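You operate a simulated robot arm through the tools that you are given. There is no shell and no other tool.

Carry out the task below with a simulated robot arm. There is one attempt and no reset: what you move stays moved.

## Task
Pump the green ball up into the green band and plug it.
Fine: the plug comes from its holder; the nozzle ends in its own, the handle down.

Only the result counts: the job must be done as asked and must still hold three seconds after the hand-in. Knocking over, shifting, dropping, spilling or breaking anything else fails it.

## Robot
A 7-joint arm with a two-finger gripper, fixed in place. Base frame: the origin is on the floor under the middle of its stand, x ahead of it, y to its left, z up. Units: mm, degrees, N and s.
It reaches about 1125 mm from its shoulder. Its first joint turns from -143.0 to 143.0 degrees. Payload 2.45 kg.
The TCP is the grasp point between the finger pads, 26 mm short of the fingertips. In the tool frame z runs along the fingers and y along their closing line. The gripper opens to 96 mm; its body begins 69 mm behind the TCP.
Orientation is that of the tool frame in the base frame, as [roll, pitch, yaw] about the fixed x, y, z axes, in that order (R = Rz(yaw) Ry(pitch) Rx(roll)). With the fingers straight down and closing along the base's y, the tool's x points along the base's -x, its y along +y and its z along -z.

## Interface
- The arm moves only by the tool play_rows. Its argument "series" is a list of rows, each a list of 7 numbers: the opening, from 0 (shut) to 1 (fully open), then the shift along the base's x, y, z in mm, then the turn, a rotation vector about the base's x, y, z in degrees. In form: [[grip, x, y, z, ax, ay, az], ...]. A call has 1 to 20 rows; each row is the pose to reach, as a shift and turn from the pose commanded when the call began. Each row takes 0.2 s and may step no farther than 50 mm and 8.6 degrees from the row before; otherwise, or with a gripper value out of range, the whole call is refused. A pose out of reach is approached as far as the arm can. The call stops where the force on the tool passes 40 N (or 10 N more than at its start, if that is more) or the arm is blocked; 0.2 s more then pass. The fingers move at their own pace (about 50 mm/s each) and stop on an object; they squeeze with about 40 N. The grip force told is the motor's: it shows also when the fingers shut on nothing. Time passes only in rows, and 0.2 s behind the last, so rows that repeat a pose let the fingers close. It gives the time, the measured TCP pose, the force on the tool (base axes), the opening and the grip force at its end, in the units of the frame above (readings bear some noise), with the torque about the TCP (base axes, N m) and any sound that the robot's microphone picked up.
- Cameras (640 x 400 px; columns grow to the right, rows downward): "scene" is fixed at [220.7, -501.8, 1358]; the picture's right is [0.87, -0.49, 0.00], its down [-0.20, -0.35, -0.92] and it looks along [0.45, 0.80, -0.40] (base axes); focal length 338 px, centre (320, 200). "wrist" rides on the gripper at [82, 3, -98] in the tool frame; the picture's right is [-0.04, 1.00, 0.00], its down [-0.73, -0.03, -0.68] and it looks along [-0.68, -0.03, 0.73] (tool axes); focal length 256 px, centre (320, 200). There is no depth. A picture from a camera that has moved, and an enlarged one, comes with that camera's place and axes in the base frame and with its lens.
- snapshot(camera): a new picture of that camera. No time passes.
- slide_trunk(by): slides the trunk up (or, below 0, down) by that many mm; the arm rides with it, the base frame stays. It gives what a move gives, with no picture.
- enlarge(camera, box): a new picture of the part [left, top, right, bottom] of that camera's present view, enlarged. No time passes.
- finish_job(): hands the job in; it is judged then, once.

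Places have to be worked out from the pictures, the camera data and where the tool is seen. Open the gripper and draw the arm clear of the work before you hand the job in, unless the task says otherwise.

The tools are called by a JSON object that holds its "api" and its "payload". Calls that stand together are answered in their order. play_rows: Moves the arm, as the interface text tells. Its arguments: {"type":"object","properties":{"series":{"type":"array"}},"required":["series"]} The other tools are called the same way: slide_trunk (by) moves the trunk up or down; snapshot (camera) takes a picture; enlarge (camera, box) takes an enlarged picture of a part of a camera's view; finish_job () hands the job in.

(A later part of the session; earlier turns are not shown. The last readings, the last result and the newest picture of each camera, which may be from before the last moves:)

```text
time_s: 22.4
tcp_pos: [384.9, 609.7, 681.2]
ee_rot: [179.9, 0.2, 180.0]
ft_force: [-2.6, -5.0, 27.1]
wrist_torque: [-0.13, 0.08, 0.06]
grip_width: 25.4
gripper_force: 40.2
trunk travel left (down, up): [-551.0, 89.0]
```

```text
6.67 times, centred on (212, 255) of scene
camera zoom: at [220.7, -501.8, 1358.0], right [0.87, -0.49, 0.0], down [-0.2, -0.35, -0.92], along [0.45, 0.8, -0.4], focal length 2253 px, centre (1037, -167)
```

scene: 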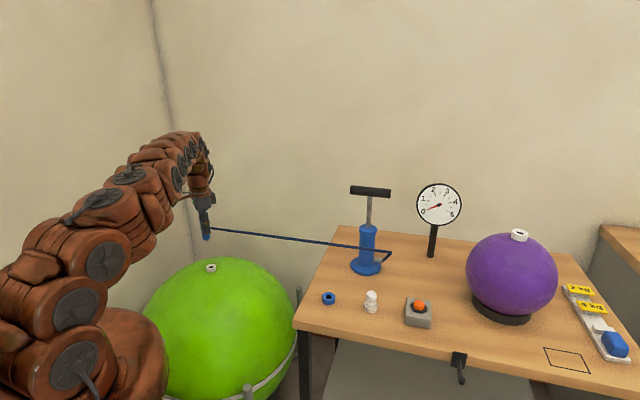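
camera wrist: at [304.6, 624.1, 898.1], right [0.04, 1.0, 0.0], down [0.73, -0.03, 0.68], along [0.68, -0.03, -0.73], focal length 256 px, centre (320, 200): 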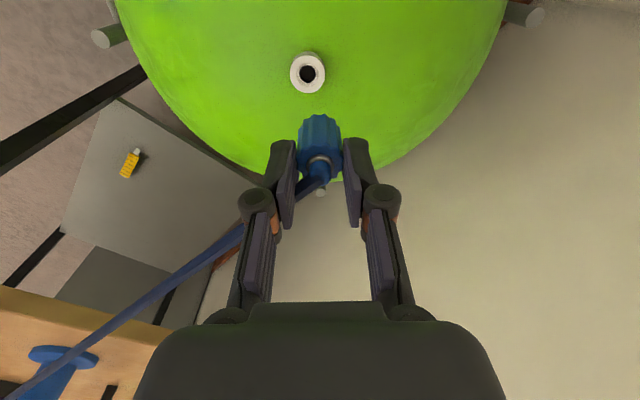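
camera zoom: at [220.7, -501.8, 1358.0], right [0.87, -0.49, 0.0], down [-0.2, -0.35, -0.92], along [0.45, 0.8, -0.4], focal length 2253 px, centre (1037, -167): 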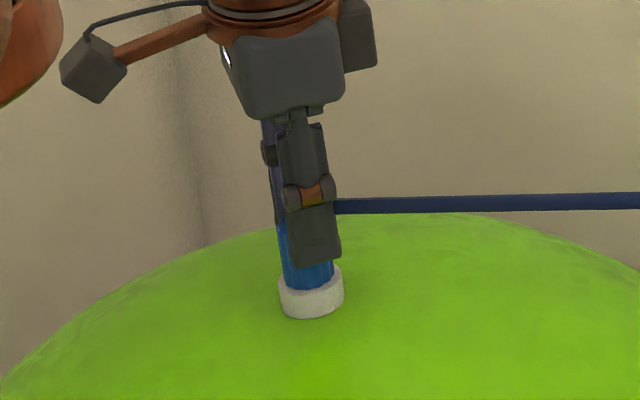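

27 N now: it seems to bottom on the valve ring. I push 1.5 mm more to confirm it is stiffly seated and listen for a click.

{"api": "play_rows", "payload": {"series": [[0.1, 0, 0, -1.5, 0, 0, 0], [0.1, 0, 0, -3, 0, 0, 0], [0.1, 0, 0, -3, 0, 0, 0]]}}

{"api": "enlarge", "payload": {"camera": "wrist", "box": [260, 50, 380, 200]}}

{"api": "enlarge", "payload": {"camera": "scene", "box": [195, 245, 230, 280]}}

{"api": "enlarge", "payload": {"camera": "scene", "box": [410, 178, 468, 230]}}

```text
time_s: 23.2
tcp_pos: [385.2, 607.5, 678.3]
ee_rot: [179.9, 0.0, 179.9]
ft_force: [1.9, -1.1, 27.8]
wrist_torque: [-0.07, -0.01, 0.06]
grip_width: 25.2
gripper_force: 40.1
trunk travel left (down, up): [-551.0, 89.0]
```

```text
2.67 times, centred on (320, 125) of wrist
camera zoom: at [304.2, 611.9, 777.2], right [0.04, 1.0, 0.0], down [0.73, -0.03, 0.68], along [0.68, -0.03, -0.73], focal length 683 px, centre (320, 400)
```

zoom: 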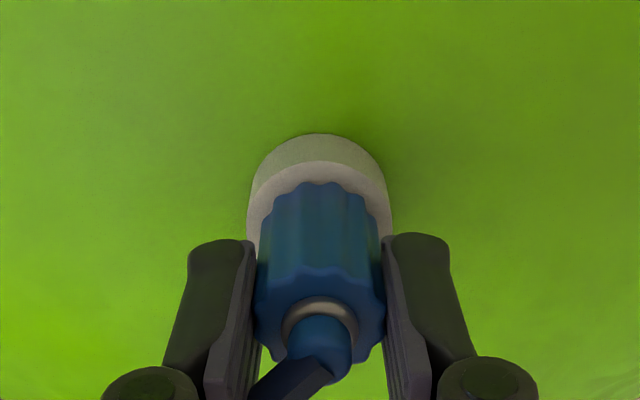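

```text
11.43 times, centred on (212, 262) of scene
camera zoom: at [220.7, -501.8, 1358.0], right [0.87, -0.49, 0.0], down [-0.2, -0.35, -0.92], along [0.45, 0.8, -0.4], focal length 3863 px, centre (1549, -514)
```

zoom: 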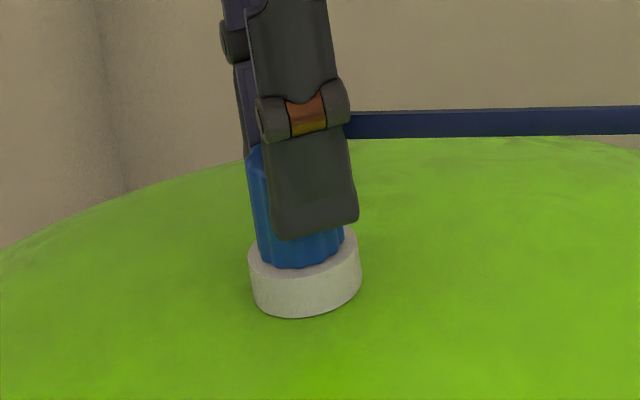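

```text
7.69 times, centred on (439, 204) of scene
camera zoom: at [220.7, -501.8, 1358.0], right [0.87, -0.49, 0.0], down [-0.2, -0.35, -0.92], along [0.45, 0.8, -0.4], focal length 2600 px, centre (-595, 169)
```

zoom: 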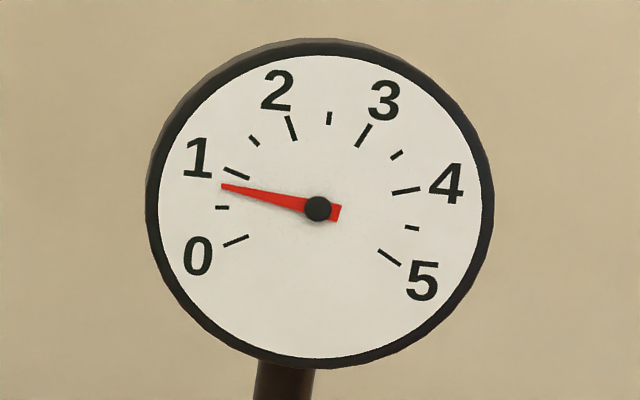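

The gauge jumped to ~0.75, so the nozzle is coupled to the ball (grip slip is at ~28 N). I open the gripper and rise straight up, then check that the nozzle stays.

{"api": "play_rows", "payload": {"series": [[0.1, 0, 0, 1.5, 0, 0, 0], [0.5, 0, 0, 1.5, 0, 0, 0], [1, 0, 0, 1.5, 0, 0, 0], [1, 0, 0, 1.5, 0, 0, 0], [1, 0, 0, 1.5, 0, 0, 0], [1, 0, 0, 30, 0, 0, 0], [1, 0, 0, 70, 0, 0, 0], [1, 0, 0, 115, 0, 0, 0], [1, 0, 0, 160, 0, 0, 0], [1, 0, 0, 200, 0, 0, 0], [1, 0, 0, 200, 0, 0, 0]]}}

{"api": "snapshot", "payload": {"camera": "wrist"}}

{"api": "snapshot", "payload": {"camera": "scene"}}

{"api": "enlarge", "payload": {"camera": "scene", "box": [410, 178, 468, 230]}}

```text
time_s: 25.6
tcp_pos: [383.3, 609.1, 877.1]
ee_rot: [-179.9, -0.1, -180.0]
ft_force: [0.6, 0.1, 0.5]
wrist_torque: [-0.02, 0.01, -0.03]
grip_width: 96.2
gripper_force: 0.0
trunk travel left (down, up): [-551.0, 89.0]
```

```text
taken
camera wrist: at [302.6, 613.1, 976.0], right [0.04, 1.0, 0.0], down [0.73, -0.03, 0.68], along [0.68, -0.03, -0.73], focal length 256 px, centre (320, 200)
```

wrist: 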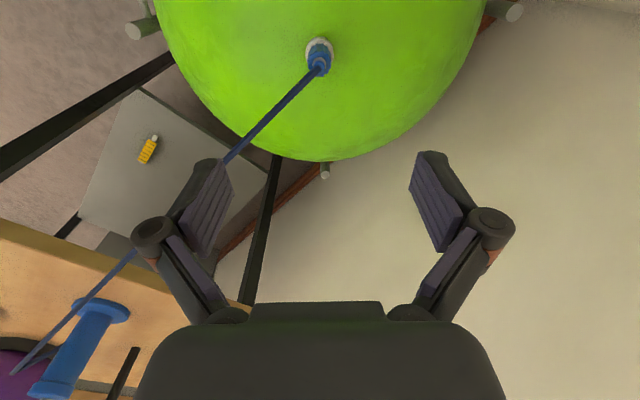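

```text
taken
```

scene: 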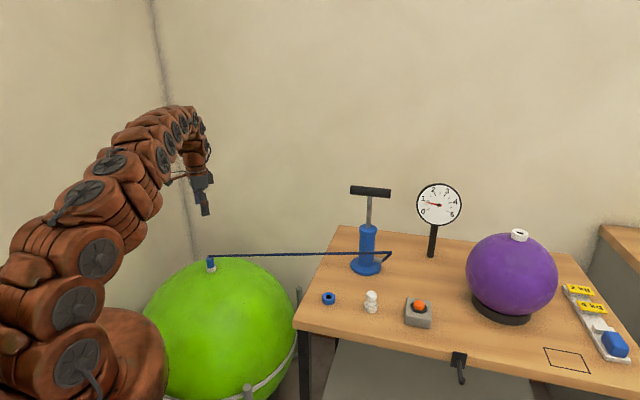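

```text
7.69 times, centred on (439, 204) of scene
camera zoom: at [220.7, -501.8, 1358.0], right [0.87, -0.49, 0.0], down [-0.2, -0.35, -0.92], along [0.45, 0.8, -0.4], focal length 2600 px, centre (-595, 169)
```

zoom: 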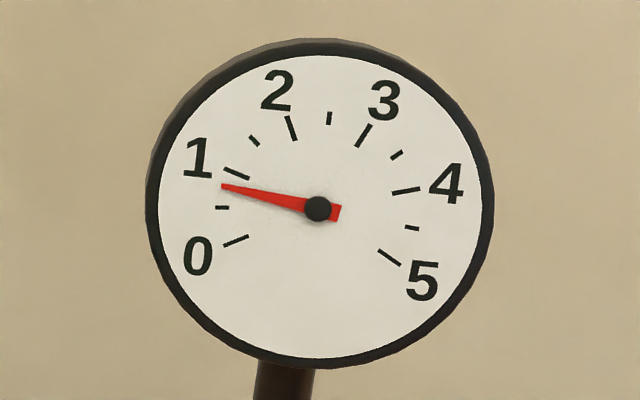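

The nozzle stands in the valve and the gauge holds ~0.78. The pump handle bar is at about (762,178,1010) along direction (0.72,−0.69). I rise and travel above it, turning −44° so that the fingers close across the bar.

{"api": "play_rows", "payload": {"series": [[1, 0, 0, 50, 0, 0, -8], [1, 0, 0, 100, 0, 0, -16], [1, 0, 0, 150, 0, 0, -24], [1, 0, 0, 208, 0, 0, -32], [1, 29, -33, 210, 0, 0, -38], [1, 58, -66, 212, 0, 0, -44], [1, 87, -99, 214, 0, 0, -44], [1, 116, -132, 216, 0, 0, -44], [1, 145, -165, 218, 0, 0, -44], [1, 174, -198, 220, 0, 0, -44], [1, 203, -231, 222, 0, 0, -44], [1, 232, -264, 224, 0, 0, -44], [1, 261, -297, 226, 0, 0, -44], [1, 290, -330, 228, 0, 0, -44], [1, 319, -363, 228, 0, 0, -44], [1, 348, -396, 228, 0, 0, -44], [1, 378, -431, 228, 0, 0, -44], [1, 378, -431, 228, 0, 0, -44], [1, 378, -431, 228, 0, 0, -44]]}}

{"api": "snapshot", "payload": {"camera": "wrist"}}

{"api": "snapshot", "payload": {"camera": "scene"}}

```text
refused: row 4 steps farther than a row can; nothing moved
```

```text
taken
camera wrist: at [302.6, 613.1, 976.0], right [0.04, 1.0, 0.0], down [0.73, -0.03, 0.68], along [0.68, -0.03, -0.73], focal length 256 px, centre (320, 200)
```

wrist: 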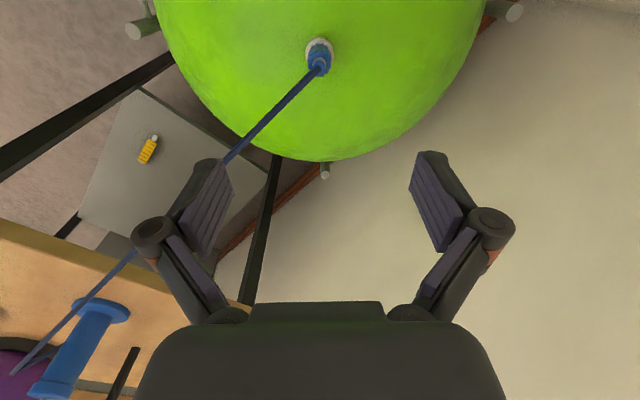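

```text
taken
```

scene: 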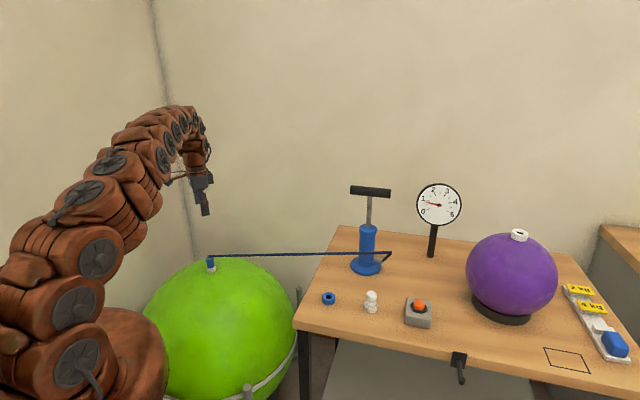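

One row stepped too far; I send the same path with smaller steps.

{"api": "play_rows", "payload": {"series": [[1, 0, 0, 48, 0, 0, -8], [1, 0, 0, 96, 0, 0, -16], [1, 0, 0, 144, 0, 0, -24], [1, 0, 0, 192, 0, 0, -32], [1, 29, -33, 205, 0, 0, -38], [1, 58, -66, 212, 0, 0, -44], [1, 87, -99, 214, 0, 0, -44], [1, 116, -132, 216, 0, 0, -44], [1, 145, -165, 218, 0, 0, -44], [1, 174, -198, 220, 0, 0, -44], [1, 203, -231, 222, 0, 0, -44], [1, 232, -264, 224, 0, 0, -44], [1, 261, -297, 226, 0, 0, -44], [1, 290, -330, 228, 0, 0, -44], [1, 319, -363, 228, 0, 0, -44], [1, 348, -396, 228, 0, 0, -44], [1, 378, -431, 228, 0, 0, -44], [1, 378, -431, 228, 0, 0, -44], [1, 378, -431, 228, 0, 0, -44]]}}

{"api": "snapshot", "payload": {"camera": "wrist"}}

{"api": "snapshot", "payload": {"camera": "scene"}}

```text
time_s: 29.6
tcp_pos: [707.6, 175.1, 1049.4]
ee_rot: [180.0, 0.0, 136.0]
ft_force: [-0.5, 0.0, -0.8]
wrist_torque: [0.01, 0.0, -0.01]
grip_width: 95.8
gripper_force: 0.1
out of reach, approached as far as the arm can: row 4, 5, 6, 7, 11, 12, 13, 14, 15, 16, 17, 18, 19
trunk travel left (down, up): [-551.0, 89.0]
```

```text
taken
camera wrist: at [652.9, 234.5, 1148.8], right [0.72, 0.69, 0.0], down [0.51, -0.53, 0.68], along [0.47, -0.49, -0.73], focal length 256 px, centre (320, 200)
```

wrist: 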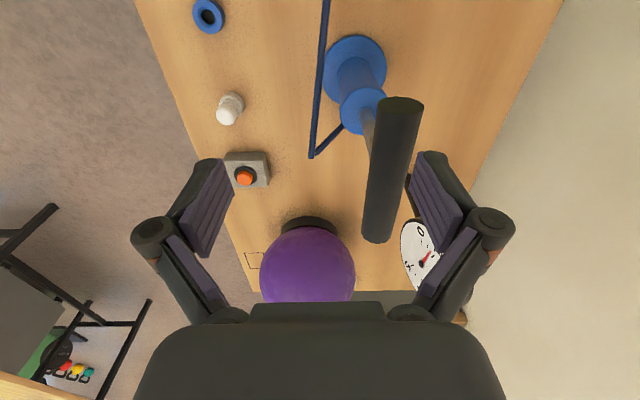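

```text
taken
```

scene: 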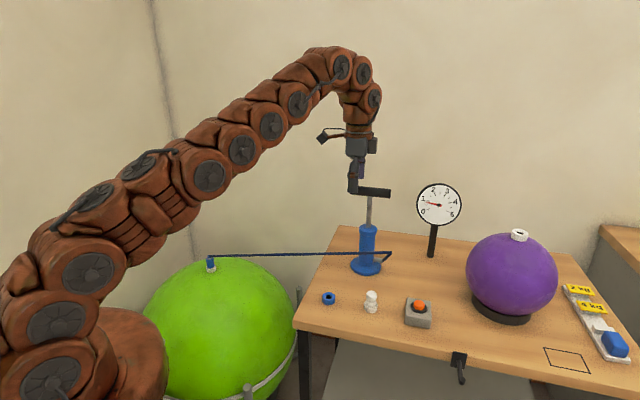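

The handle height is out of reach with the trunk where it is (arm stopped at (708,175,1049)). I raise the trunk, which lifts the arm up and away from the bar.

{"api": "slide_trunk", "payload": {"by": 85}}

```text
time_s: 30.8
tcp_pos: [708.3, 174.1, 1134.9]
ee_rot: [-180.0, -0.1, 136.1]
ft_force: [0.6, 0.0, 0.9]
wrist_torque: [0.0, 0.0, 0.01]
grip_width: 96.0
gripper_force: 0.0
trunk travel left (down, up): [-636.0, 4.0]
```

I test what the commanded pose is now, with a small lateral move at this height.

{"api": "play_rows", "payload": {"series": [[1, 0, 0, 0, 0, 0, 0], [1, 0, 0, 0, 0, 0, 0]]}}

{"api": "snapshot", "payload": {"camera": "wrist"}}

```text
time_s: 31.4
tcp_pos: [707.7, 174.5, 1134.3]
ee_rot: [180.0, 0.0, 136.0]
ft_force: [0.3, 0.2, -0.4]
wrist_torque: [-0.02, 0.0, 0.01]
grip_width: 95.9
gripper_force: 0.1
trunk travel left (down, up): [-636.0, 4.0]
```

```text
taken
camera wrist: at [653.1, 234.3, 1233.8], right [0.72, 0.69, 0.0], down [0.51, -0.53, 0.68], along [0.47, -0.49, -0.73], focal length 256 px, centre (320, 200)
```

wrist: 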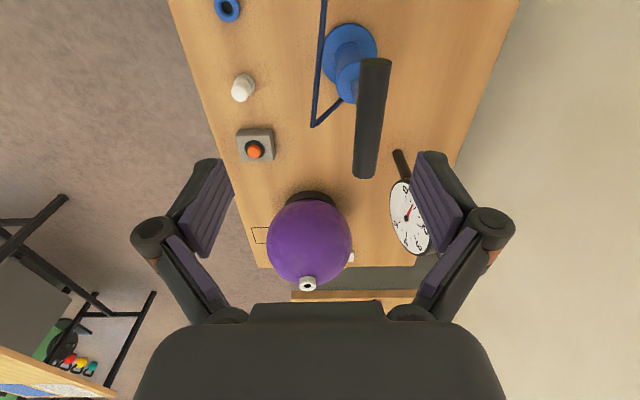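

Handle is well visible. I enlarge it in both views to refine its axis.

{"api": "enlarge", "payload": {"camera": "wrist", "box": [330, 40, 410, 190]}}

{"api": "enlarge", "payload": {"camera": "scene", "box": [335, 170, 405, 240]}}

```text
2.67 times, centred on (370, 115) of wrist
camera zoom: at [653.1, 234.3, 1233.8], right [0.72, 0.69, 0.0], down [0.51, -0.53, 0.68], along [0.47, -0.49, -0.73], focal length 683 px, centre (187, 427)
```

zoom: 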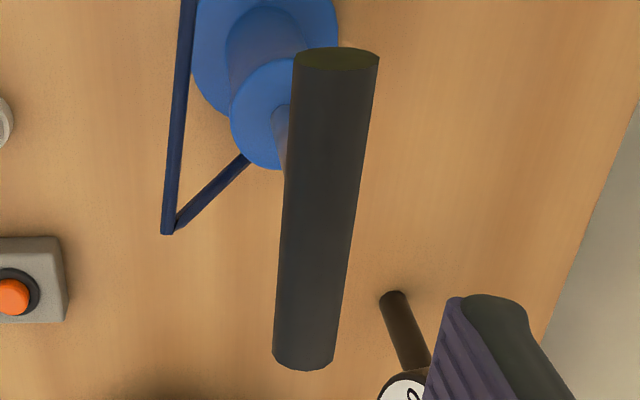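

```text
5.71 times, centred on (370, 205) of scene
camera zoom: at [220.7, -501.8, 1358.0], right [0.87, -0.49, 0.0], down [-0.2, -0.35, -0.92], along [0.45, 0.8, -0.4], focal length 1931 px, centre (34, 171)
```

zoom: 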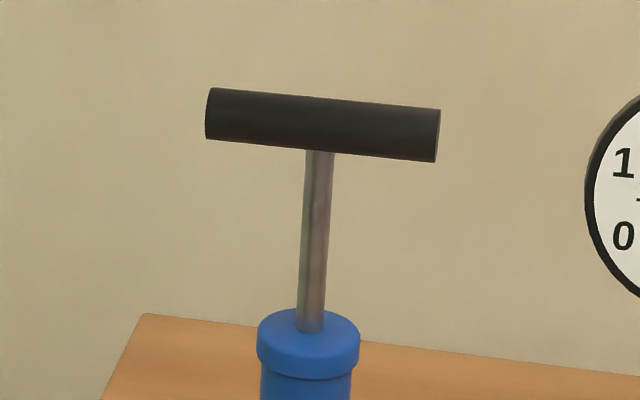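

The bar runs from (727,223) to (806,146) at z≈1004.6, about 25 mm thick; the rod axis is near (766.5,184.5), the collar top at z≈897. To respect reach I come in beside the bar's near end at grasp height and slide along the bar axis with open fingers.

{"api": "play_rows", "payload": {"series": [[1, -9, 44, -17, 0, 0, 0], [1, -18, 88, -34, 0, 0, 0], [1, -18, 88, -76, 0, 0, 0], [1, -18, 88, -117, 0, 0, 0], [1, -18, 88, -117, 0, 0, 0], [1, -18, 88, -117, 0, 0, 0]]}}

{"api": "snapshot", "payload": {"camera": "wrist"}}

{"api": "enlarge", "payload": {"camera": "scene", "box": [310, 130, 430, 240]}}

```text
time_s: 32.8
tcp_pos: [690.4, 261.6, 1016.5]
ee_rot: [180.0, 0.0, 135.9]
ft_force: [-0.4, 0.1, 0.3]
wrist_torque: [0.0, 0.01, 0.0]
grip_width: 96.0
gripper_force: 0.0
trunk travel left (down, up): [-636.0, 4.0]
```

```text
taken
camera wrist: at [635.6, 321.4, 1115.7], right [0.72, 0.69, 0.0], down [0.51, -0.53, 0.68], along [0.47, -0.49, -0.73], focal length 256 px, centre (320, 200)
```

wrist: 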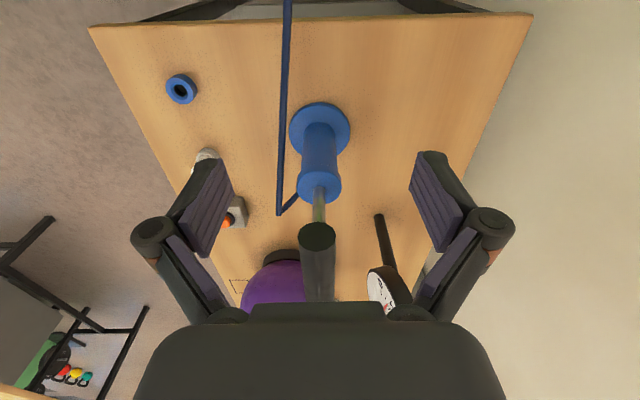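

```text
3.64 times, centred on (370, 185) of scene
camera zoom: at [220.7, -501.8, 1358.0], right [0.87, -0.49, 0.0], down [-0.2, -0.35, -0.92], along [0.45, 0.8, -0.4], focal length 1229 px, centre (138, 254)
```

zoom: 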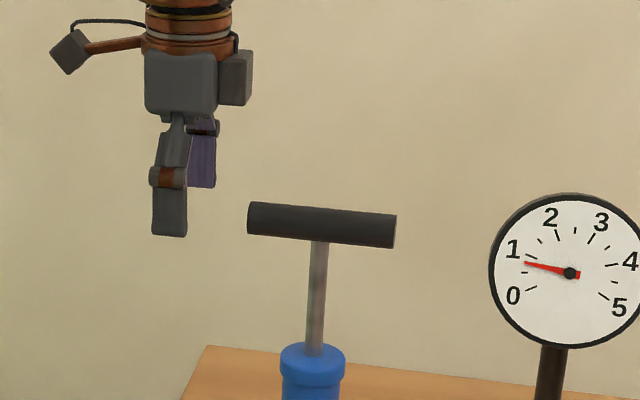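

The bar lies centred between the fingers. I slide along its axis to the middle.

{"api": "play_rows", "payload": {"series": [[1, 19, -19, 0, 0, 0, 0], [1, 38, -38.5, 0, 0, 0, 0], [1, 57, -58, 0, 0, 0, 0], [1, 76, -77, 0, 0, 0, 0], [1, 76, -77, 0, 0, 0, 0], [1, 76, -77, 0, 0, 0, 0]]}}

{"api": "snapshot", "payload": {"camera": "wrist"}}

{"api": "enlarge", "payload": {"camera": "scene", "box": [310, 130, 430, 240]}}

```text
time_s: 34.2
tcp_pos: [755.0, 181.9, 1014.9]
ee_rot: [-180.0, 0.0, 135.9]
ft_force: [-0.9, -0.1, 0.1]
wrist_torque: [0.03, 0.0, 0.01]
grip_width: 96.0
gripper_force: 0.1
out of reach, approached as far as the arm can: row 4, 5, 6
trunk travel left (down, up): [-636.0, 4.0]
```

```text
taken
camera wrist: at [700.0, 241.1, 1114.0], right [0.72, 0.69, 0.0], down [0.51, -0.53, 0.68], along [0.47, -0.49, -0.73], focal length 256 px, centre (320, 200)
```

wrist: 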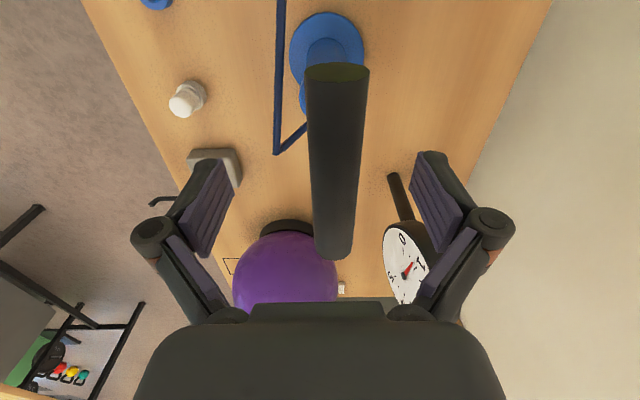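

```text
3.64 times, centred on (370, 185) of scene
camera zoom: at [220.7, -501.8, 1358.0], right [0.87, -0.49, 0.0], down [-0.2, -0.35, -0.92], along [0.45, 0.8, -0.4], focal length 1229 px, centre (138, 254)
```

zoom: 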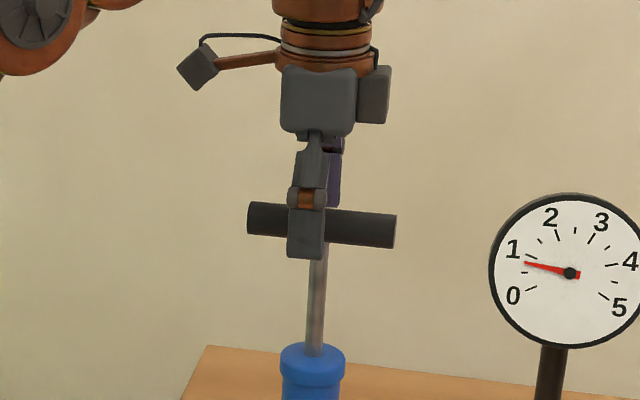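

The arm falls ~11 mm short of the bar's centre. I tilt the tool 10° about the bar's axis (fingers leaning outward), which brings the wrist back within reach, and then shift onto the bar.

{"api": "play_rows", "payload": {"series": [[1, 0, 0, 0, 3.55, -3.5, 0], [1, 0, 0, 0, 7.1, -7.0, 0], [1, 0, 0, 0, 8.5, -8.4, 0], [1, 5, 0.5, 1, 8.5, -8.4, 0], [1, 10, 1, 1.5, 8.5, -8.4, 0], [1, 10, 1, 1.5, 8.5, -8.4, 0], [1, 10, 1, 1.5, 8.5, -8.4, 0]]}}

{"api": "snapshot", "payload": {"camera": "wrist"}}

{"api": "enlarge", "payload": {"camera": "scene", "box": [310, 130, 430, 240]}}

```text
time_s: 35.8
tcp_pos: [763.3, 180.4, 1016.4]
ee_rot: [168.1, 0.0, 136.0]
ft_force: [0.1, 1.0, 0.3]
wrist_torque: [-0.02, 0.02, 0.01]
grip_width: 96.1
gripper_force: 0.1
trunk travel left (down, up): [-636.0, 4.0]
```

```text
taken
camera wrist: at [694.7, 226.8, 1114.4], right [0.71, 0.68, 0.21], down [0.41, -0.63, 0.66], along [0.58, -0.38, -0.72], focal length 256 px, centre (320, 200)
```

wrist: 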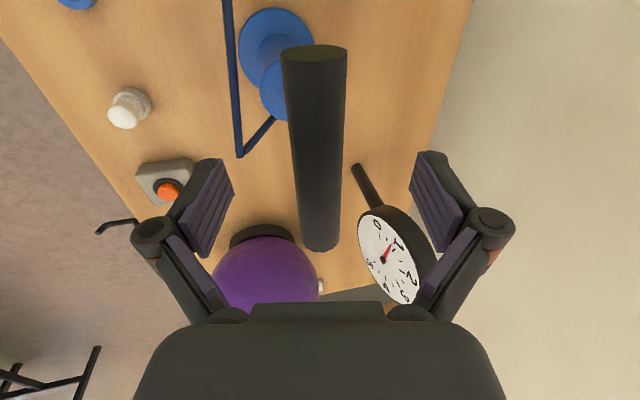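

```text
3.64 times, centred on (370, 185) of scene
camera zoom: at [220.7, -501.8, 1358.0], right [0.87, -0.49, 0.0], down [-0.2, -0.35, -0.92], along [0.45, 0.8, -0.4], focal length 1229 px, centre (138, 254)
```

zoom: 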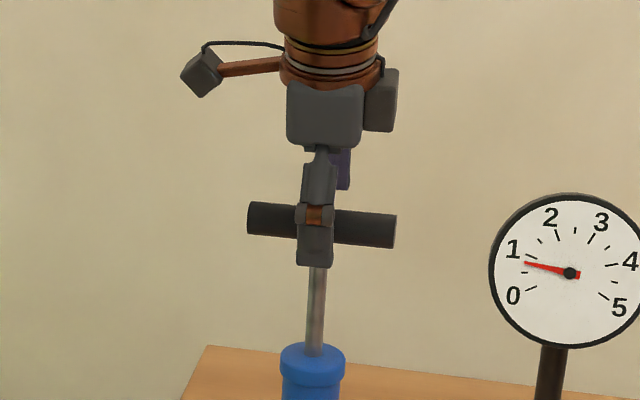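

Now within reach and the bar is centred between the pads. I close on it.

{"api": "play_rows", "payload": {"series": [[0.5, 0, 0, 0, 0, 0, 0], [0.1, 0, 0, 0, 0, 0, 0], [0.1, 0, 0, 0, 0, 0, 0], [0.1, 0, 0, 0, 0, 0, 0], [0.1, 0, 0, 0, 0, 0, 0], [0.1, 0, 0, 0, 0, 0, 0]]}}

{"api": "snapshot", "payload": {"camera": "wrist"}}

{"api": "enlarge", "payload": {"camera": "scene", "box": [310, 130, 430, 240]}}

```text
time_s: 37.2
tcp_pos: [763.3, 181.1, 1017.5]
ee_rot: [168.1, 0.1, 135.9]
ft_force: [-8.0, -3.4, -2.3]
wrist_torque: [0.01, 0.24, -0.85]
grip_width: 24.9
gripper_force: 45.3
trunk travel left (down, up): [-636.0, 4.0]
```

```text
taken
camera wrist: at [694.2, 226.2, 1114.4], right [0.71, 0.67, 0.21], down [0.41, -0.63, 0.66], along [0.57, -0.38, -0.72], focal length 256 px, centre (320, 200)
```

wrist: 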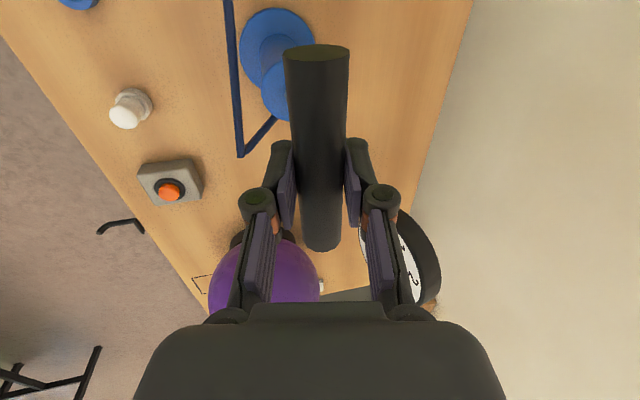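

```text
3.64 times, centred on (370, 185) of scene
camera zoom: at [220.7, -501.8, 1358.0], right [0.87, -0.49, 0.0], down [-0.2, -0.35, -0.92], along [0.45, 0.8, -0.4], focal length 1229 px, centre (138, 254)
```

zoom: 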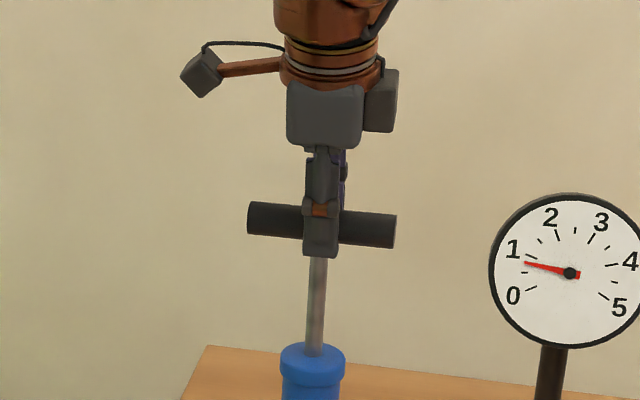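

Gripped at 24.9 mm with a slight yaw torque and side load; I ease it (−1,−1 mm, −1.5°), then begin a slow down-stroke of 30 mm to learn the force.

{"api": "play_rows", "payload": {"series": [[0.1, -0.8, -0.8, 0, 0, 0, -1.5], [0.1, -0.8, -0.8, 0, 0, 0, -1.5], [0.1, -0.8, -0.8, -8, 0, 0, -1.5], [0.1, -0.8, -0.8, -16, 0, 0, -1.5], [0.1, -0.8, -0.8, -24, 0, 0, -1.5], [0.1, -0.8, -0.8, -30, 0, 0, -1.5]]}}

{"api": "enlarge", "payload": {"camera": "scene", "box": [310, 130, 470, 240]}}

```text
time_s: 38.6
tcp_pos: [764.5, 180.2, 986.3]
ee_rot: [168.0, 0.1, 134.4]
ft_force: [-7.9, -1.0, 2.9]
wrist_torque: [-0.52, -0.62, 0.27]
grip_width: 24.7
gripper_force: 45.1
trunk travel left (down, up): [-636.0, 4.0]
```

```text
3.64 times, centred on (390, 185) of scene
camera zoom: at [220.7, -501.8, 1358.0], right [0.87, -0.49, 0.0], down [-0.2, -0.35, -0.92], along [0.45, 0.8, -0.4], focal length 1229 px, centre (66, 254)
```

zoom: 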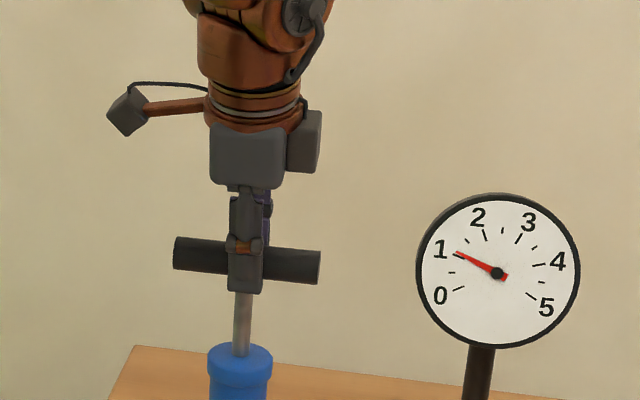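

The pump works with little force (gauge 0.78→0.95). I enlarge the valve in the scene view as a height reference for the ball's growth, then continue the stroke to near the bottom.

{"api": "enlarge", "payload": {"camera": "scene", "box": [195, 245, 230, 280]}}

{"api": "play_rows", "payload": {"series": [[0.1, -0.5, -0.5, -8, 0, 0, 0.5], [0.1, -0.5, -0.5, -16, 0, 0, 0.5], [0.1, -0.5, -0.5, -24, 0, 0, 0.5], [0.1, -0.5, -0.5, -32, 0, 0, 0.5], [0.1, -0.5, -0.5, -40, 0, 0, 0.5], [0.1, -0.5, -0.5, -48, 0, 0, 0.5], [0.1, -0.5, -0.5, -54, 0, 0, 0.5], [0.1, -0.5, -0.5, -54, 0, 0, 0.5]]}}

{"api": "enlarge", "payload": {"camera": "scene", "box": [310, 150, 470, 260]}}

{"api": "enlarge", "payload": {"camera": "scene", "box": [195, 245, 230, 280]}}

{"api": "enlarge", "payload": {"camera": "scene", "box": [410, 178, 468, 230]}}

```text
11.43 times, centred on (212, 262) of scene
camera zoom: at [220.7, -501.8, 1358.0], right [0.87, -0.49, 0.0], down [-0.2, -0.35, -0.92], along [0.45, 0.8, -0.4], focal length 3863 px, centre (1549, -514)
```

zoom: 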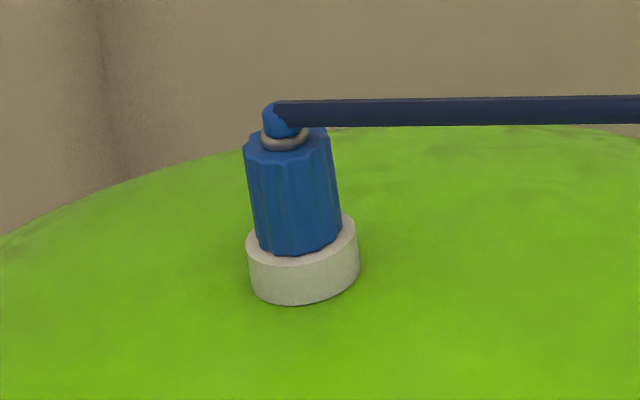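

```text
time_s: 40.4
tcp_pos: [764.4, 181.6, 935.0]
ee_rot: [167.8, 0.4, 135.0]
ft_force: [4.7, 6.4, 31.3]
wrist_torque: [0.16, -0.12, -0.04]
grip_width: 25.1
gripper_force: 44.7
trunk travel left (down, up): [-636.0, 4.0]
heard: click
```

```text
3.64 times, centred on (390, 205) of scene
camera zoom: at [220.7, -501.8, 1358.0], right [0.87, -0.49, 0.0], down [-0.2, -0.35, -0.92], along [0.45, 0.8, -0.4], focal length 1229 px, centre (66, 182)
```

zoom: 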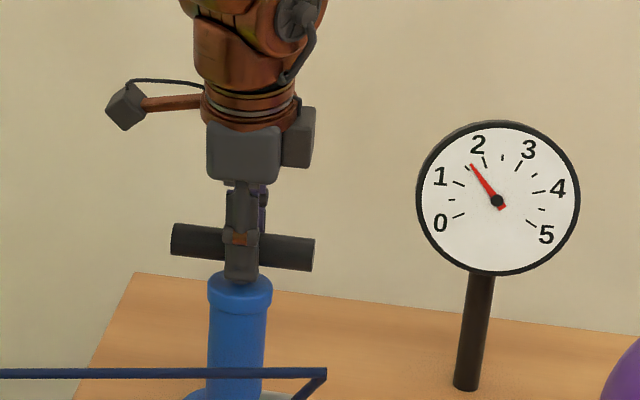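

```text
11.43 times, centred on (212, 262) of scene
camera zoom: at [220.7, -501.8, 1358.0], right [0.87, -0.49, 0.0], down [-0.2, -0.35, -0.92], along [0.45, 0.8, -0.4], focal length 3863 px, centre (1549, -514)
```

zoom: 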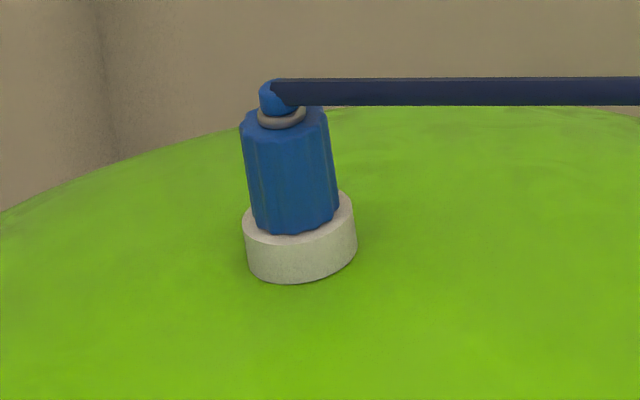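

```text
7.69 times, centred on (439, 204) of scene
camera zoom: at [220.7, -501.8, 1358.0], right [0.87, -0.49, 0.0], down [-0.2, -0.35, -0.92], along [0.45, 0.8, -0.4], focal length 2600 px, centre (-595, 169)
```

zoom: 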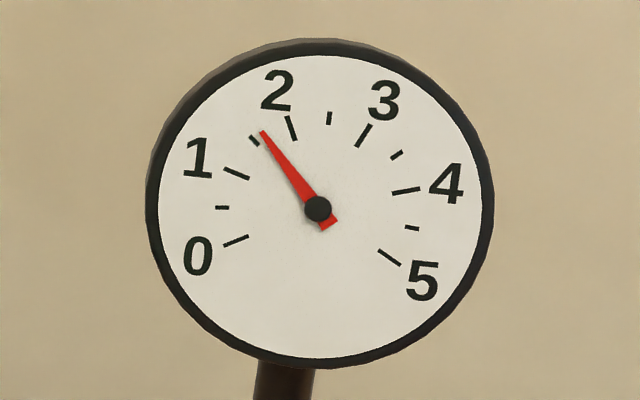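

Click at the bottom of the stroke; the gauge reads ~1.6 and the valve rose about 12 mm in total (≈12 mm of diameter per full stroke). So about three strokes should bring 61.3 → ~65 cm. I pull the handle up now.

{"api": "play_rows", "payload": {"series": [[0.1, 0.3, 0.3, 2, 0, 0, 0], [0.1, 0.3, 0.3, 10, 0, 0, 0], [0.1, 0.3, 0.3, 20, 0, 0, 0], [0.1, 0.3, 0.3, 30, 0, 0, 0], [0.1, 0.3, 0.3, 40, 0, 0, 0], [0.1, 0.3, 0.3, 50, 0, 0, 0], [0.1, 0.3, 0.3, 60, 0, 0, 0], [0.1, 0.3, 0.3, 70, 0, 0, 0], [0.1, 0.3, 0.3, 79, 0, 0, 0], [0.1, 0.3, 0.3, 82, 0, 0, 0], [0.1, 0.3, 0.3, 82, 0, 0, 0]]}}

{"api": "enlarge", "payload": {"camera": "scene", "box": [310, 130, 470, 260]}}

{"api": "enlarge", "payload": {"camera": "scene", "box": [195, 245, 230, 280]}}

{"api": "enlarge", "payload": {"camera": "scene", "box": [410, 178, 468, 230]}}

```text
time_s: 42.8
tcp_pos: [762.7, 180.3, 1014.5]
ee_rot: [168.1, 0.1, 135.0]
ft_force: [5.1, 6.6, -2.0]
wrist_torque: [0.01, 0.03, 0.06]
grip_width: 24.5
gripper_force: 45.0
trunk travel left (down, up): [-636.0, 4.0]
heard: click
```

```text
3.08 times, centred on (390, 195) of scene
camera zoom: at [220.7, -501.8, 1358.0], right [0.87, -0.49, 0.0], down [-0.2, -0.35, -0.92], along [0.45, 0.8, -0.4], focal length 1040 px, centre (105, 215)
```

zoom: 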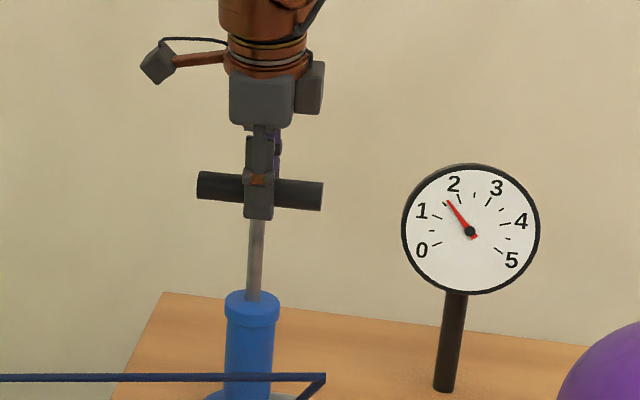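

```text
11.43 times, centred on (212, 262) of scene
camera zoom: at [220.7, -501.8, 1358.0], right [0.87, -0.49, 0.0], down [-0.2, -0.35, -0.92], along [0.45, 0.8, -0.4], focal length 3863 px, centre (1549, -514)
```

zoom: 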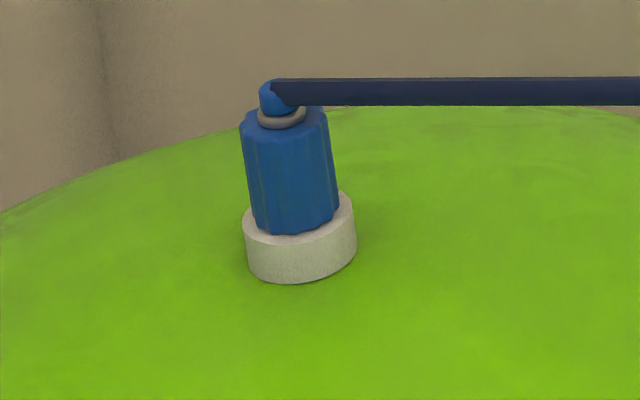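

```text
7.69 times, centred on (439, 204) of scene
camera zoom: at [220.7, -501.8, 1358.0], right [0.87, -0.49, 0.0], down [-0.2, -0.35, -0.92], along [0.45, 0.8, -0.4], focal length 2600 px, centre (-595, 169)
```

zoom: 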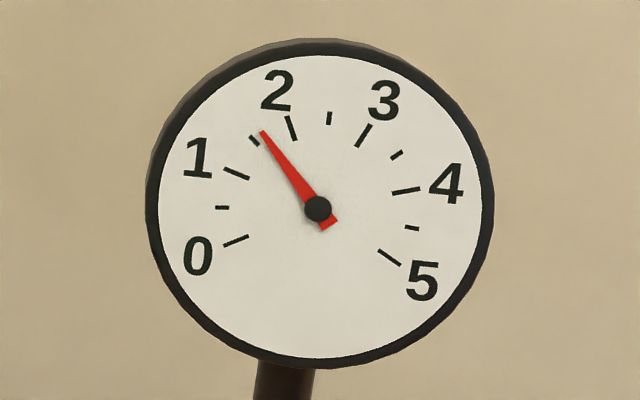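

No leak, second click at the top. Second down-stroke now.

{"api": "play_rows", "payload": {"series": [[0.1, -0.5, -0.5, -8, 0, 0, 0], [0.1, -0.5, -0.5, -16, 0, 0, 0], [0.1, -0.5, -0.5, -24, 0, 0, 0], [0.1, -0.5, -0.5, -32, 0, 0, 0], [0.1, -0.5, -0.5, -40, 0, 0, 0], [0.1, -0.5, -0.5, -48, 0, 0, 0], [0.1, -0.5, -0.5, -56, 0, 0, 0], [0.1, -0.5, -0.5, -64, 0, 0, 0], [0.1, -0.5, -0.5, -72, 0, 0, 0], [0.1, -0.5, -0.5, -79, 0, 0, 0], [0.1, -0.5, -0.5, -80.5, 0, 0, 0], [0.1, -0.5, -0.5, -80.5, 0, 0, 0]]}}

{"api": "enlarge", "payload": {"camera": "scene", "box": [195, 245, 230, 280]}}

{"api": "enlarge", "payload": {"camera": "scene", "box": [410, 178, 468, 230]}}

```text
time_s: 45.4
tcp_pos: [763.7, 180.8, 935.4]
ee_rot: [167.8, 0.1, 135.1]
ft_force: [15.8, 15.4, 12.1]
wrist_torque: [0.43, 0.08, 0.11]
grip_width: 24.8
gripper_force: 45.2
trunk travel left (down, up): [-636.0, 4.0]
heard: click
```

```text
11.43 times, centred on (212, 262) of scene
camera zoom: at [220.7, -501.8, 1358.0], right [0.87, -0.49, 0.0], down [-0.2, -0.35, -0.92], along [0.45, 0.8, -0.4], focal length 3863 px, centre (1549, -514)
```

zoom: 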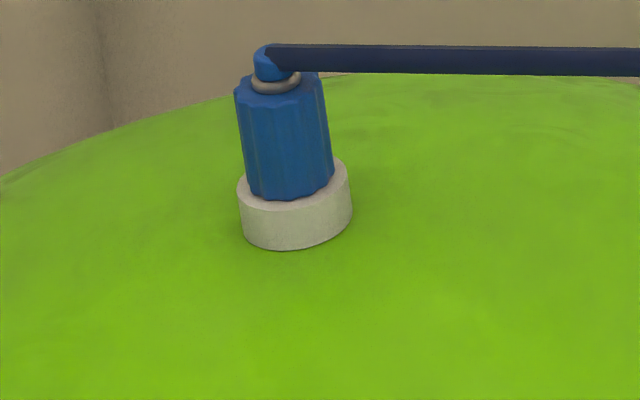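

```text
7.69 times, centred on (439, 204) of scene
camera zoom: at [220.7, -501.8, 1358.0], right [0.87, -0.49, 0.0], down [-0.2, -0.35, -0.92], along [0.45, 0.8, -0.4], focal length 2600 px, centre (-595, 169)
```

zoom: 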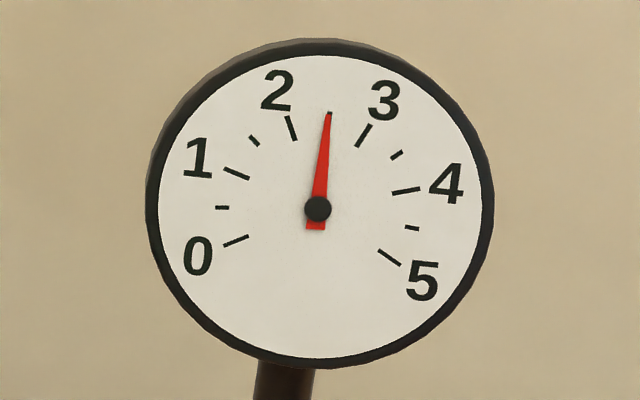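

Gauge 2.5 and another ~12 mm rise: about 63.8–63.9 cm now. One more full stroke should put it at ~65.1, mid-band. I pull the handle up, easing the side load by +1 mm each.

{"api": "play_rows", "payload": {"series": [[0.1, 0.8, 0.8, 2, 0, 0, 0], [0.1, 0.8, 0.8, 10, 0, 0, 0], [0.1, 0.8, 0.8, 20, 0, 0, 0], [0.1, 0.8, 0.8, 30, 0, 0, 0], [0.1, 0.8, 0.8, 40, 0, 0, 0], [0.1, 0.8, 0.8, 50, 0, 0, 0], [0.1, 0.8, 0.8, 60, 0, 0, 0], [0.1, 0.8, 0.8, 70, 0, 0, 0], [0.1, 0.8, 0.8, 78, 0, 0, 0], [0.1, 0.8, 0.8, 81, 0, 0, 0], [0.1, 0.8, 0.8, 81, 0, 0, 0]]}}

{"api": "enlarge", "payload": {"camera": "scene", "box": [310, 130, 470, 260]}}

{"api": "enlarge", "payload": {"camera": "scene", "box": [195, 245, 230, 280]}}

```text
time_s: 47.8
tcp_pos: [764.6, 180.7, 1015.3]
ee_rot: [168.1, 0.1, 134.9]
ft_force: [-14.7, -1.7, -3.3]
wrist_torque: [0.38, 0.72, 0.17]
grip_width: 24.5
gripper_force: 44.9
trunk travel left (down, up): [-636.0, 4.0]
heard: click
```

```text
3.08 times, centred on (390, 195) of scene
camera zoom: at [220.7, -501.8, 1358.0], right [0.87, -0.49, 0.0], down [-0.2, -0.35, -0.92], along [0.45, 0.8, -0.4], focal length 1040 px, centre (105, 215)
```

zoom: 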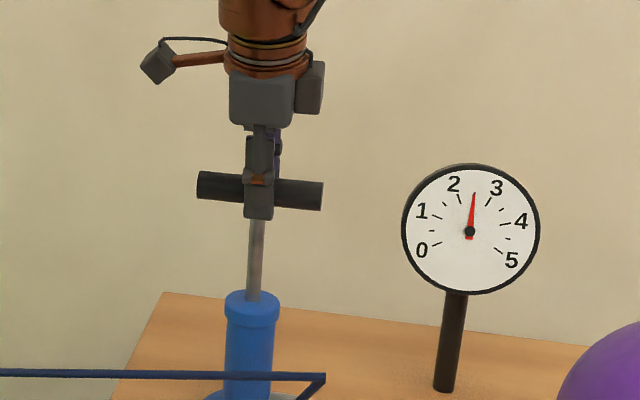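

```text
11.43 times, centred on (212, 262) of scene
camera zoom: at [220.7, -501.8, 1358.0], right [0.87, -0.49, 0.0], down [-0.2, -0.35, -0.92], along [0.45, 0.8, -0.4], focal length 3863 px, centre (1549, -514)
```

zoom: 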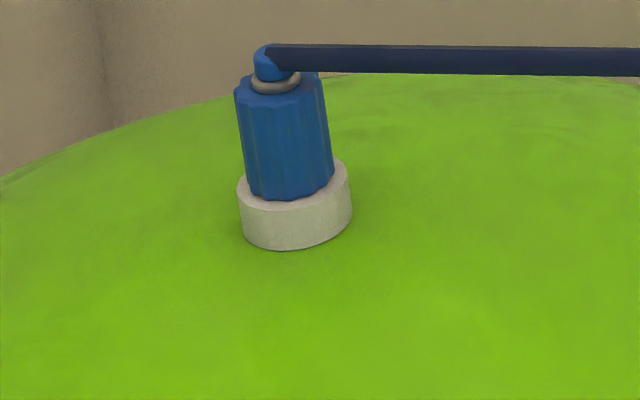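

Stable at the top. Third down-stroke, easing x by −0.6.

{"api": "play_rows", "payload": {"series": [[0.1, -0.6, -0.2, -8, 0, 0, 0], [0.1, -0.6, -0.2, -16, 0, 0, 0], [0.1, -0.6, -0.2, -24, 0, 0, 0], [0.1, -0.6, -0.2, -32, 0, 0, 0], [0.1, -0.6, -0.2, -40, 0, 0, 0], [0.1, -0.6, -0.2, -48, 0, 0, 0], [0.1, -0.6, -0.2, -56, 0, 0, 0], [0.1, -0.6, -0.2, -64, 0, 0, 0], [0.1, -0.6, -0.2, -72, 0, 0, 0], [0.1, -0.6, -0.2, -79, 0, 0, 0], [0.1, -0.6, -0.2, -81, 0, 0, 0], [0.1, -0.6, -0.2, -81, 0, 0, 0]]}}

{"api": "enlarge", "payload": {"camera": "scene", "box": [310, 130, 470, 260]}}

{"api": "enlarge", "payload": {"camera": "scene", "box": [195, 235, 230, 270]}}

{"api": "enlarge", "payload": {"camera": "scene", "box": [410, 178, 468, 230]}}

```text
time_s: 50.4
tcp_pos: [762.6, 180.5, 935.0]
ee_rot: [168.0, 0.1, 134.9]
ft_force: [6.3, 1.3, 17.9]
wrist_torque: [0.8, 0.64, 0.16]
grip_width: 24.7
gripper_force: 45.1
trunk travel left (down, up): [-636.0, 4.0]
heard: click
```

```text
3.08 times, centred on (390, 195) of scene
camera zoom: at [220.7, -501.8, 1358.0], right [0.87, -0.49, 0.0], down [-0.2, -0.35, -0.92], along [0.45, 0.8, -0.4], focal length 1040 px, centre (105, 215)
```

zoom: 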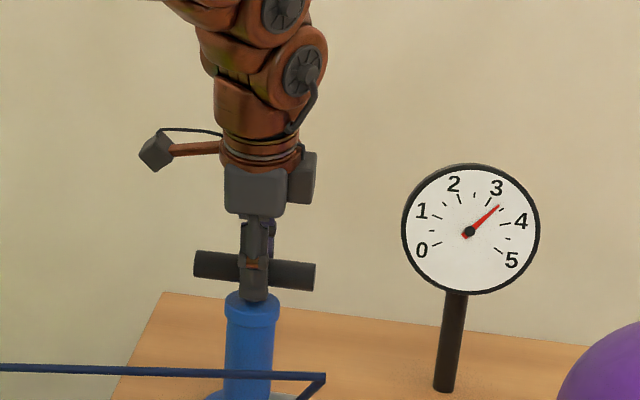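

```text
11.43 times, centred on (212, 252) of scene
camera zoom: at [220.7, -501.8, 1358.0], right [0.87, -0.49, 0.0], down [-0.2, -0.35, -0.92], along [0.45, 0.8, -0.4], focal length 3863 px, centre (1549, -400)
```

zoom: 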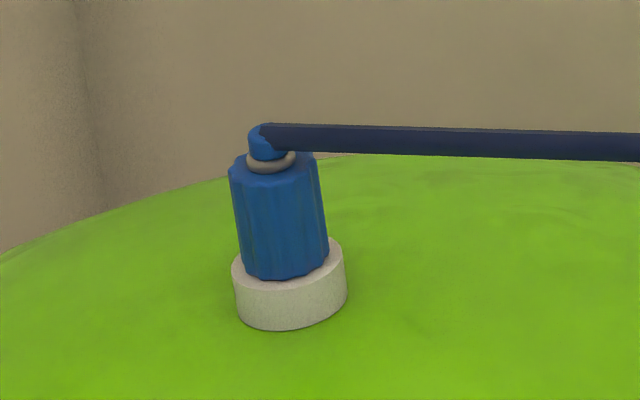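

```text
7.69 times, centred on (439, 204) of scene
camera zoom: at [220.7, -501.8, 1358.0], right [0.87, -0.49, 0.0], down [-0.2, -0.35, -0.92], along [0.45, 0.8, -0.4], focal length 2600 px, centre (-595, 169)
```

zoom: 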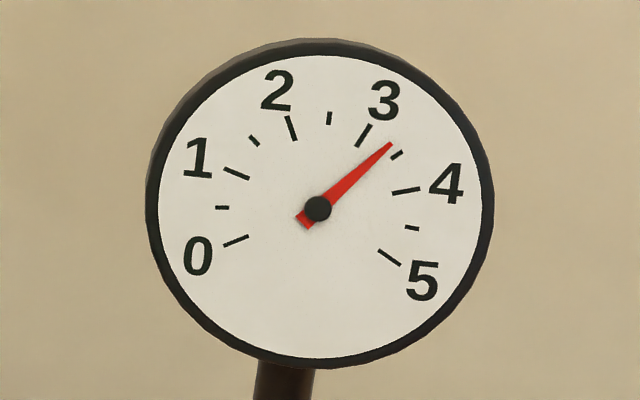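

Gauge ~3.4, valve up another ~11 mm: about 65 cm expected, handle at its bottom stop (bar z≈923). I release the bar, rise clear, and draw back.

{"api": "play_rows", "payload": {"series": [[0.1, 0, 0, 0.5, 0, 0, 0], [0.4, 0, 0, 0.5, 0, 0, 0], [0.8, 0, 0, 0.5, 0, 0, 0], [1, 0, 0, 0.5, 0, 0, 0], [1, 0, 0, 0.5, 0, 0, 0], [1, 0, 0, 0.5, 0, 0, 0], [1, 0, 0, 20, 0, 0, 0], [1, 0, 0, 50, 0, 0, 0], [1, 0, 0, 78, 0, 0, 0], [1, -25, -5, 78, 0, 0, 0], [1, -60, -10, 85, -4.2, 4.2, 0], [1, -100, -15, 100, -8.5, 8.4, 0], [1, -100, -15, 100, -8.5, 8.4, 0]]}}

{"api": "snapshot", "payload": {"camera": "scene"}}

{"api": "enlarge", "payload": {"camera": "scene", "box": [310, 170, 470, 290]}}

```text
time_s: 53.2
tcp_pos: [664.3, 166.8, 1032.3]
ee_rot: [-180.0, 0.2, 135.0]
ft_force: [-0.4, -0.3, -0.4]
wrist_torque: [0.0, 0.02, 0.02]
grip_width: 95.8
gripper_force: 0.1
trunk travel left (down, up): [-636.0, 4.0]
```

```text
taken
```

scene: 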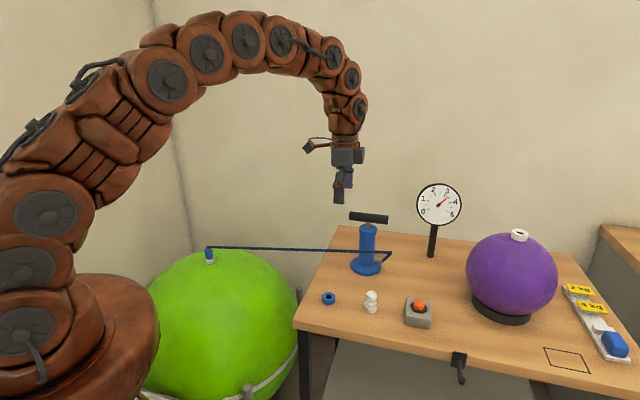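

```text
3.33 times, centred on (390, 230) of scene
camera zoom: at [220.7, -501.8, 1358.0], right [0.87, -0.49, 0.0], down [-0.2, -0.35, -0.92], along [0.45, 0.8, -0.4], focal length 1127 px, centre (87, 100)
```

zoom: 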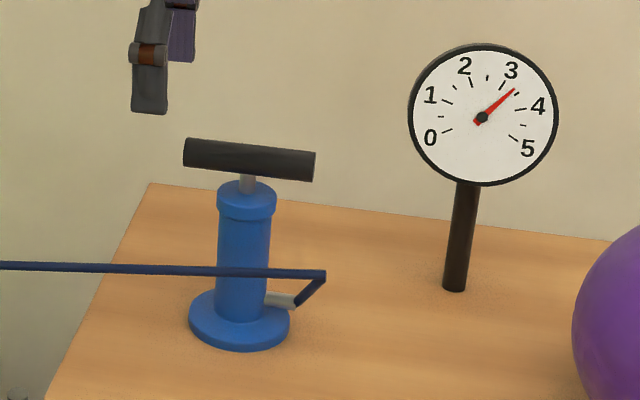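

The handle stays down. I swing back to the earlier viewing pose to read the placard.

{"api": "play_rows", "payload": {"series": [[1, -14, 3.5, 14, 0, 0, 8], [1, -28, 7, 28, 0, 0, 16], [1, -42, 10.5, 42, 0, 0, 24], [1, -56, 14, 56, 0, 0, 32], [1, -70, 17.5, 70, 0, 0, 40], [1, -84, 21, 84, 0, 0, 48], [1, -98, 24.5, 98, 0, 0, 56], [1, -112, 28, 112, 0, 0, 64], [1, -126, 31.5, 126, 0, 0, 72], [1, -140, 35, 140, 0, 0, 80], [1, -154, 38.5, 154, 0, 0, 88], [1, -168, 42, 168, 0, 0, 96], [1, -182, 45.5, 182, 0, 0, 104], [1, -196, 49, 196, 0, 0, 112], [1, -210, 52.5, 208, 0, 0, 120], [1, -222, 56, 218, 0, 0, 128], [1, -222, 56, 218, 0, 0, 133], [1, -222, 56, 218, 0, 0, 133]]}}

{"api": "snapshot", "payload": {"camera": "wrist"}}

{"api": "enlarge", "payload": {"camera": "wrist", "box": [380, 0, 460, 80]}}

```text
time_s: 57.0
tcp_pos: [442.7, 223.8, 1250.5]
ee_rot: [-180.0, 0.2, -92.1]
ft_force: [-0.8, -1.1, -0.2]
wrist_torque: [-0.01, -0.02, -0.03]
grip_width: 95.9
gripper_force: 0.0
trunk travel left (down, up): [-636.0, 4.0]
```

```text
taken
camera wrist: at [437.1, 141.9, 1349.6], right [-1.0, 0.07, 0.0], down [0.05, 0.73, 0.68], along [0.05, 0.68, -0.73], focal length 256 px, centre (320, 200)
```

wrist: 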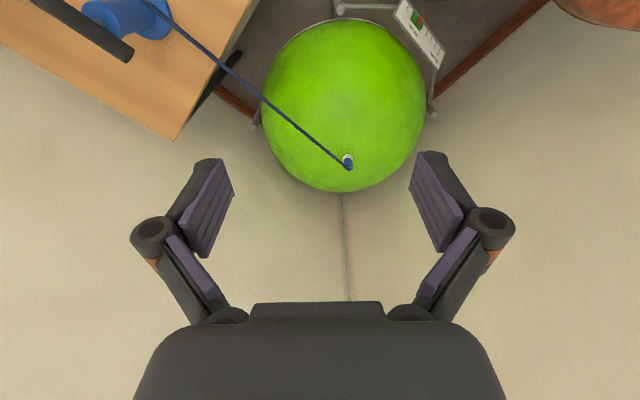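

```text
5.00 times, centred on (420, 40) of wrist
camera zoom: at [437.1, 141.9, 1349.6], right [-1.0, 0.07, 0.0], down [0.05, 0.73, 0.68], along [0.05, 0.68, -0.73], focal length 1280 px, centre (-180, 1000)
```

zoom: 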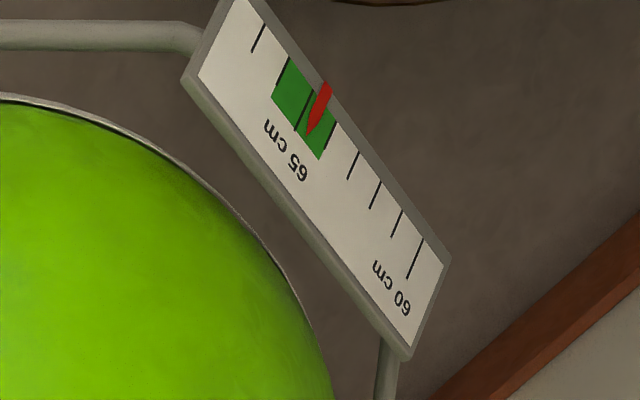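

The pointer is now inside the green, slightly below 65. I enlarge more for a finer reading.

{"api": "enlarge", "payload": {"camera": "wrist", "box": [405, 5, 440, 35]}}

```text
13.33 times, centred on (422, 20) of wrist
camera zoom: at [437.1, 141.9, 1349.6], right [-1.0, 0.07, 0.0], down [0.05, 0.73, 0.68], along [0.05, 0.68, -0.73], focal length 3413 px, centre (-1047, 2600)
```

zoom: 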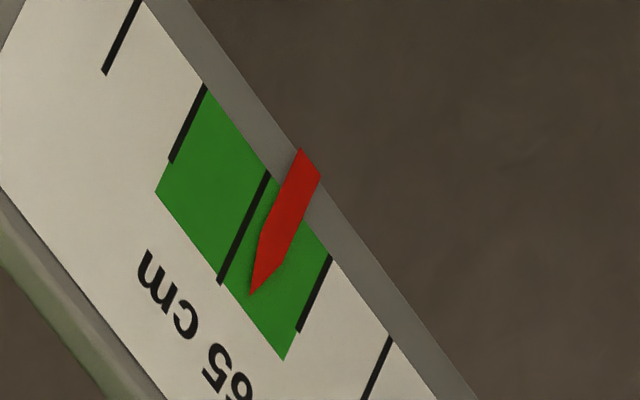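

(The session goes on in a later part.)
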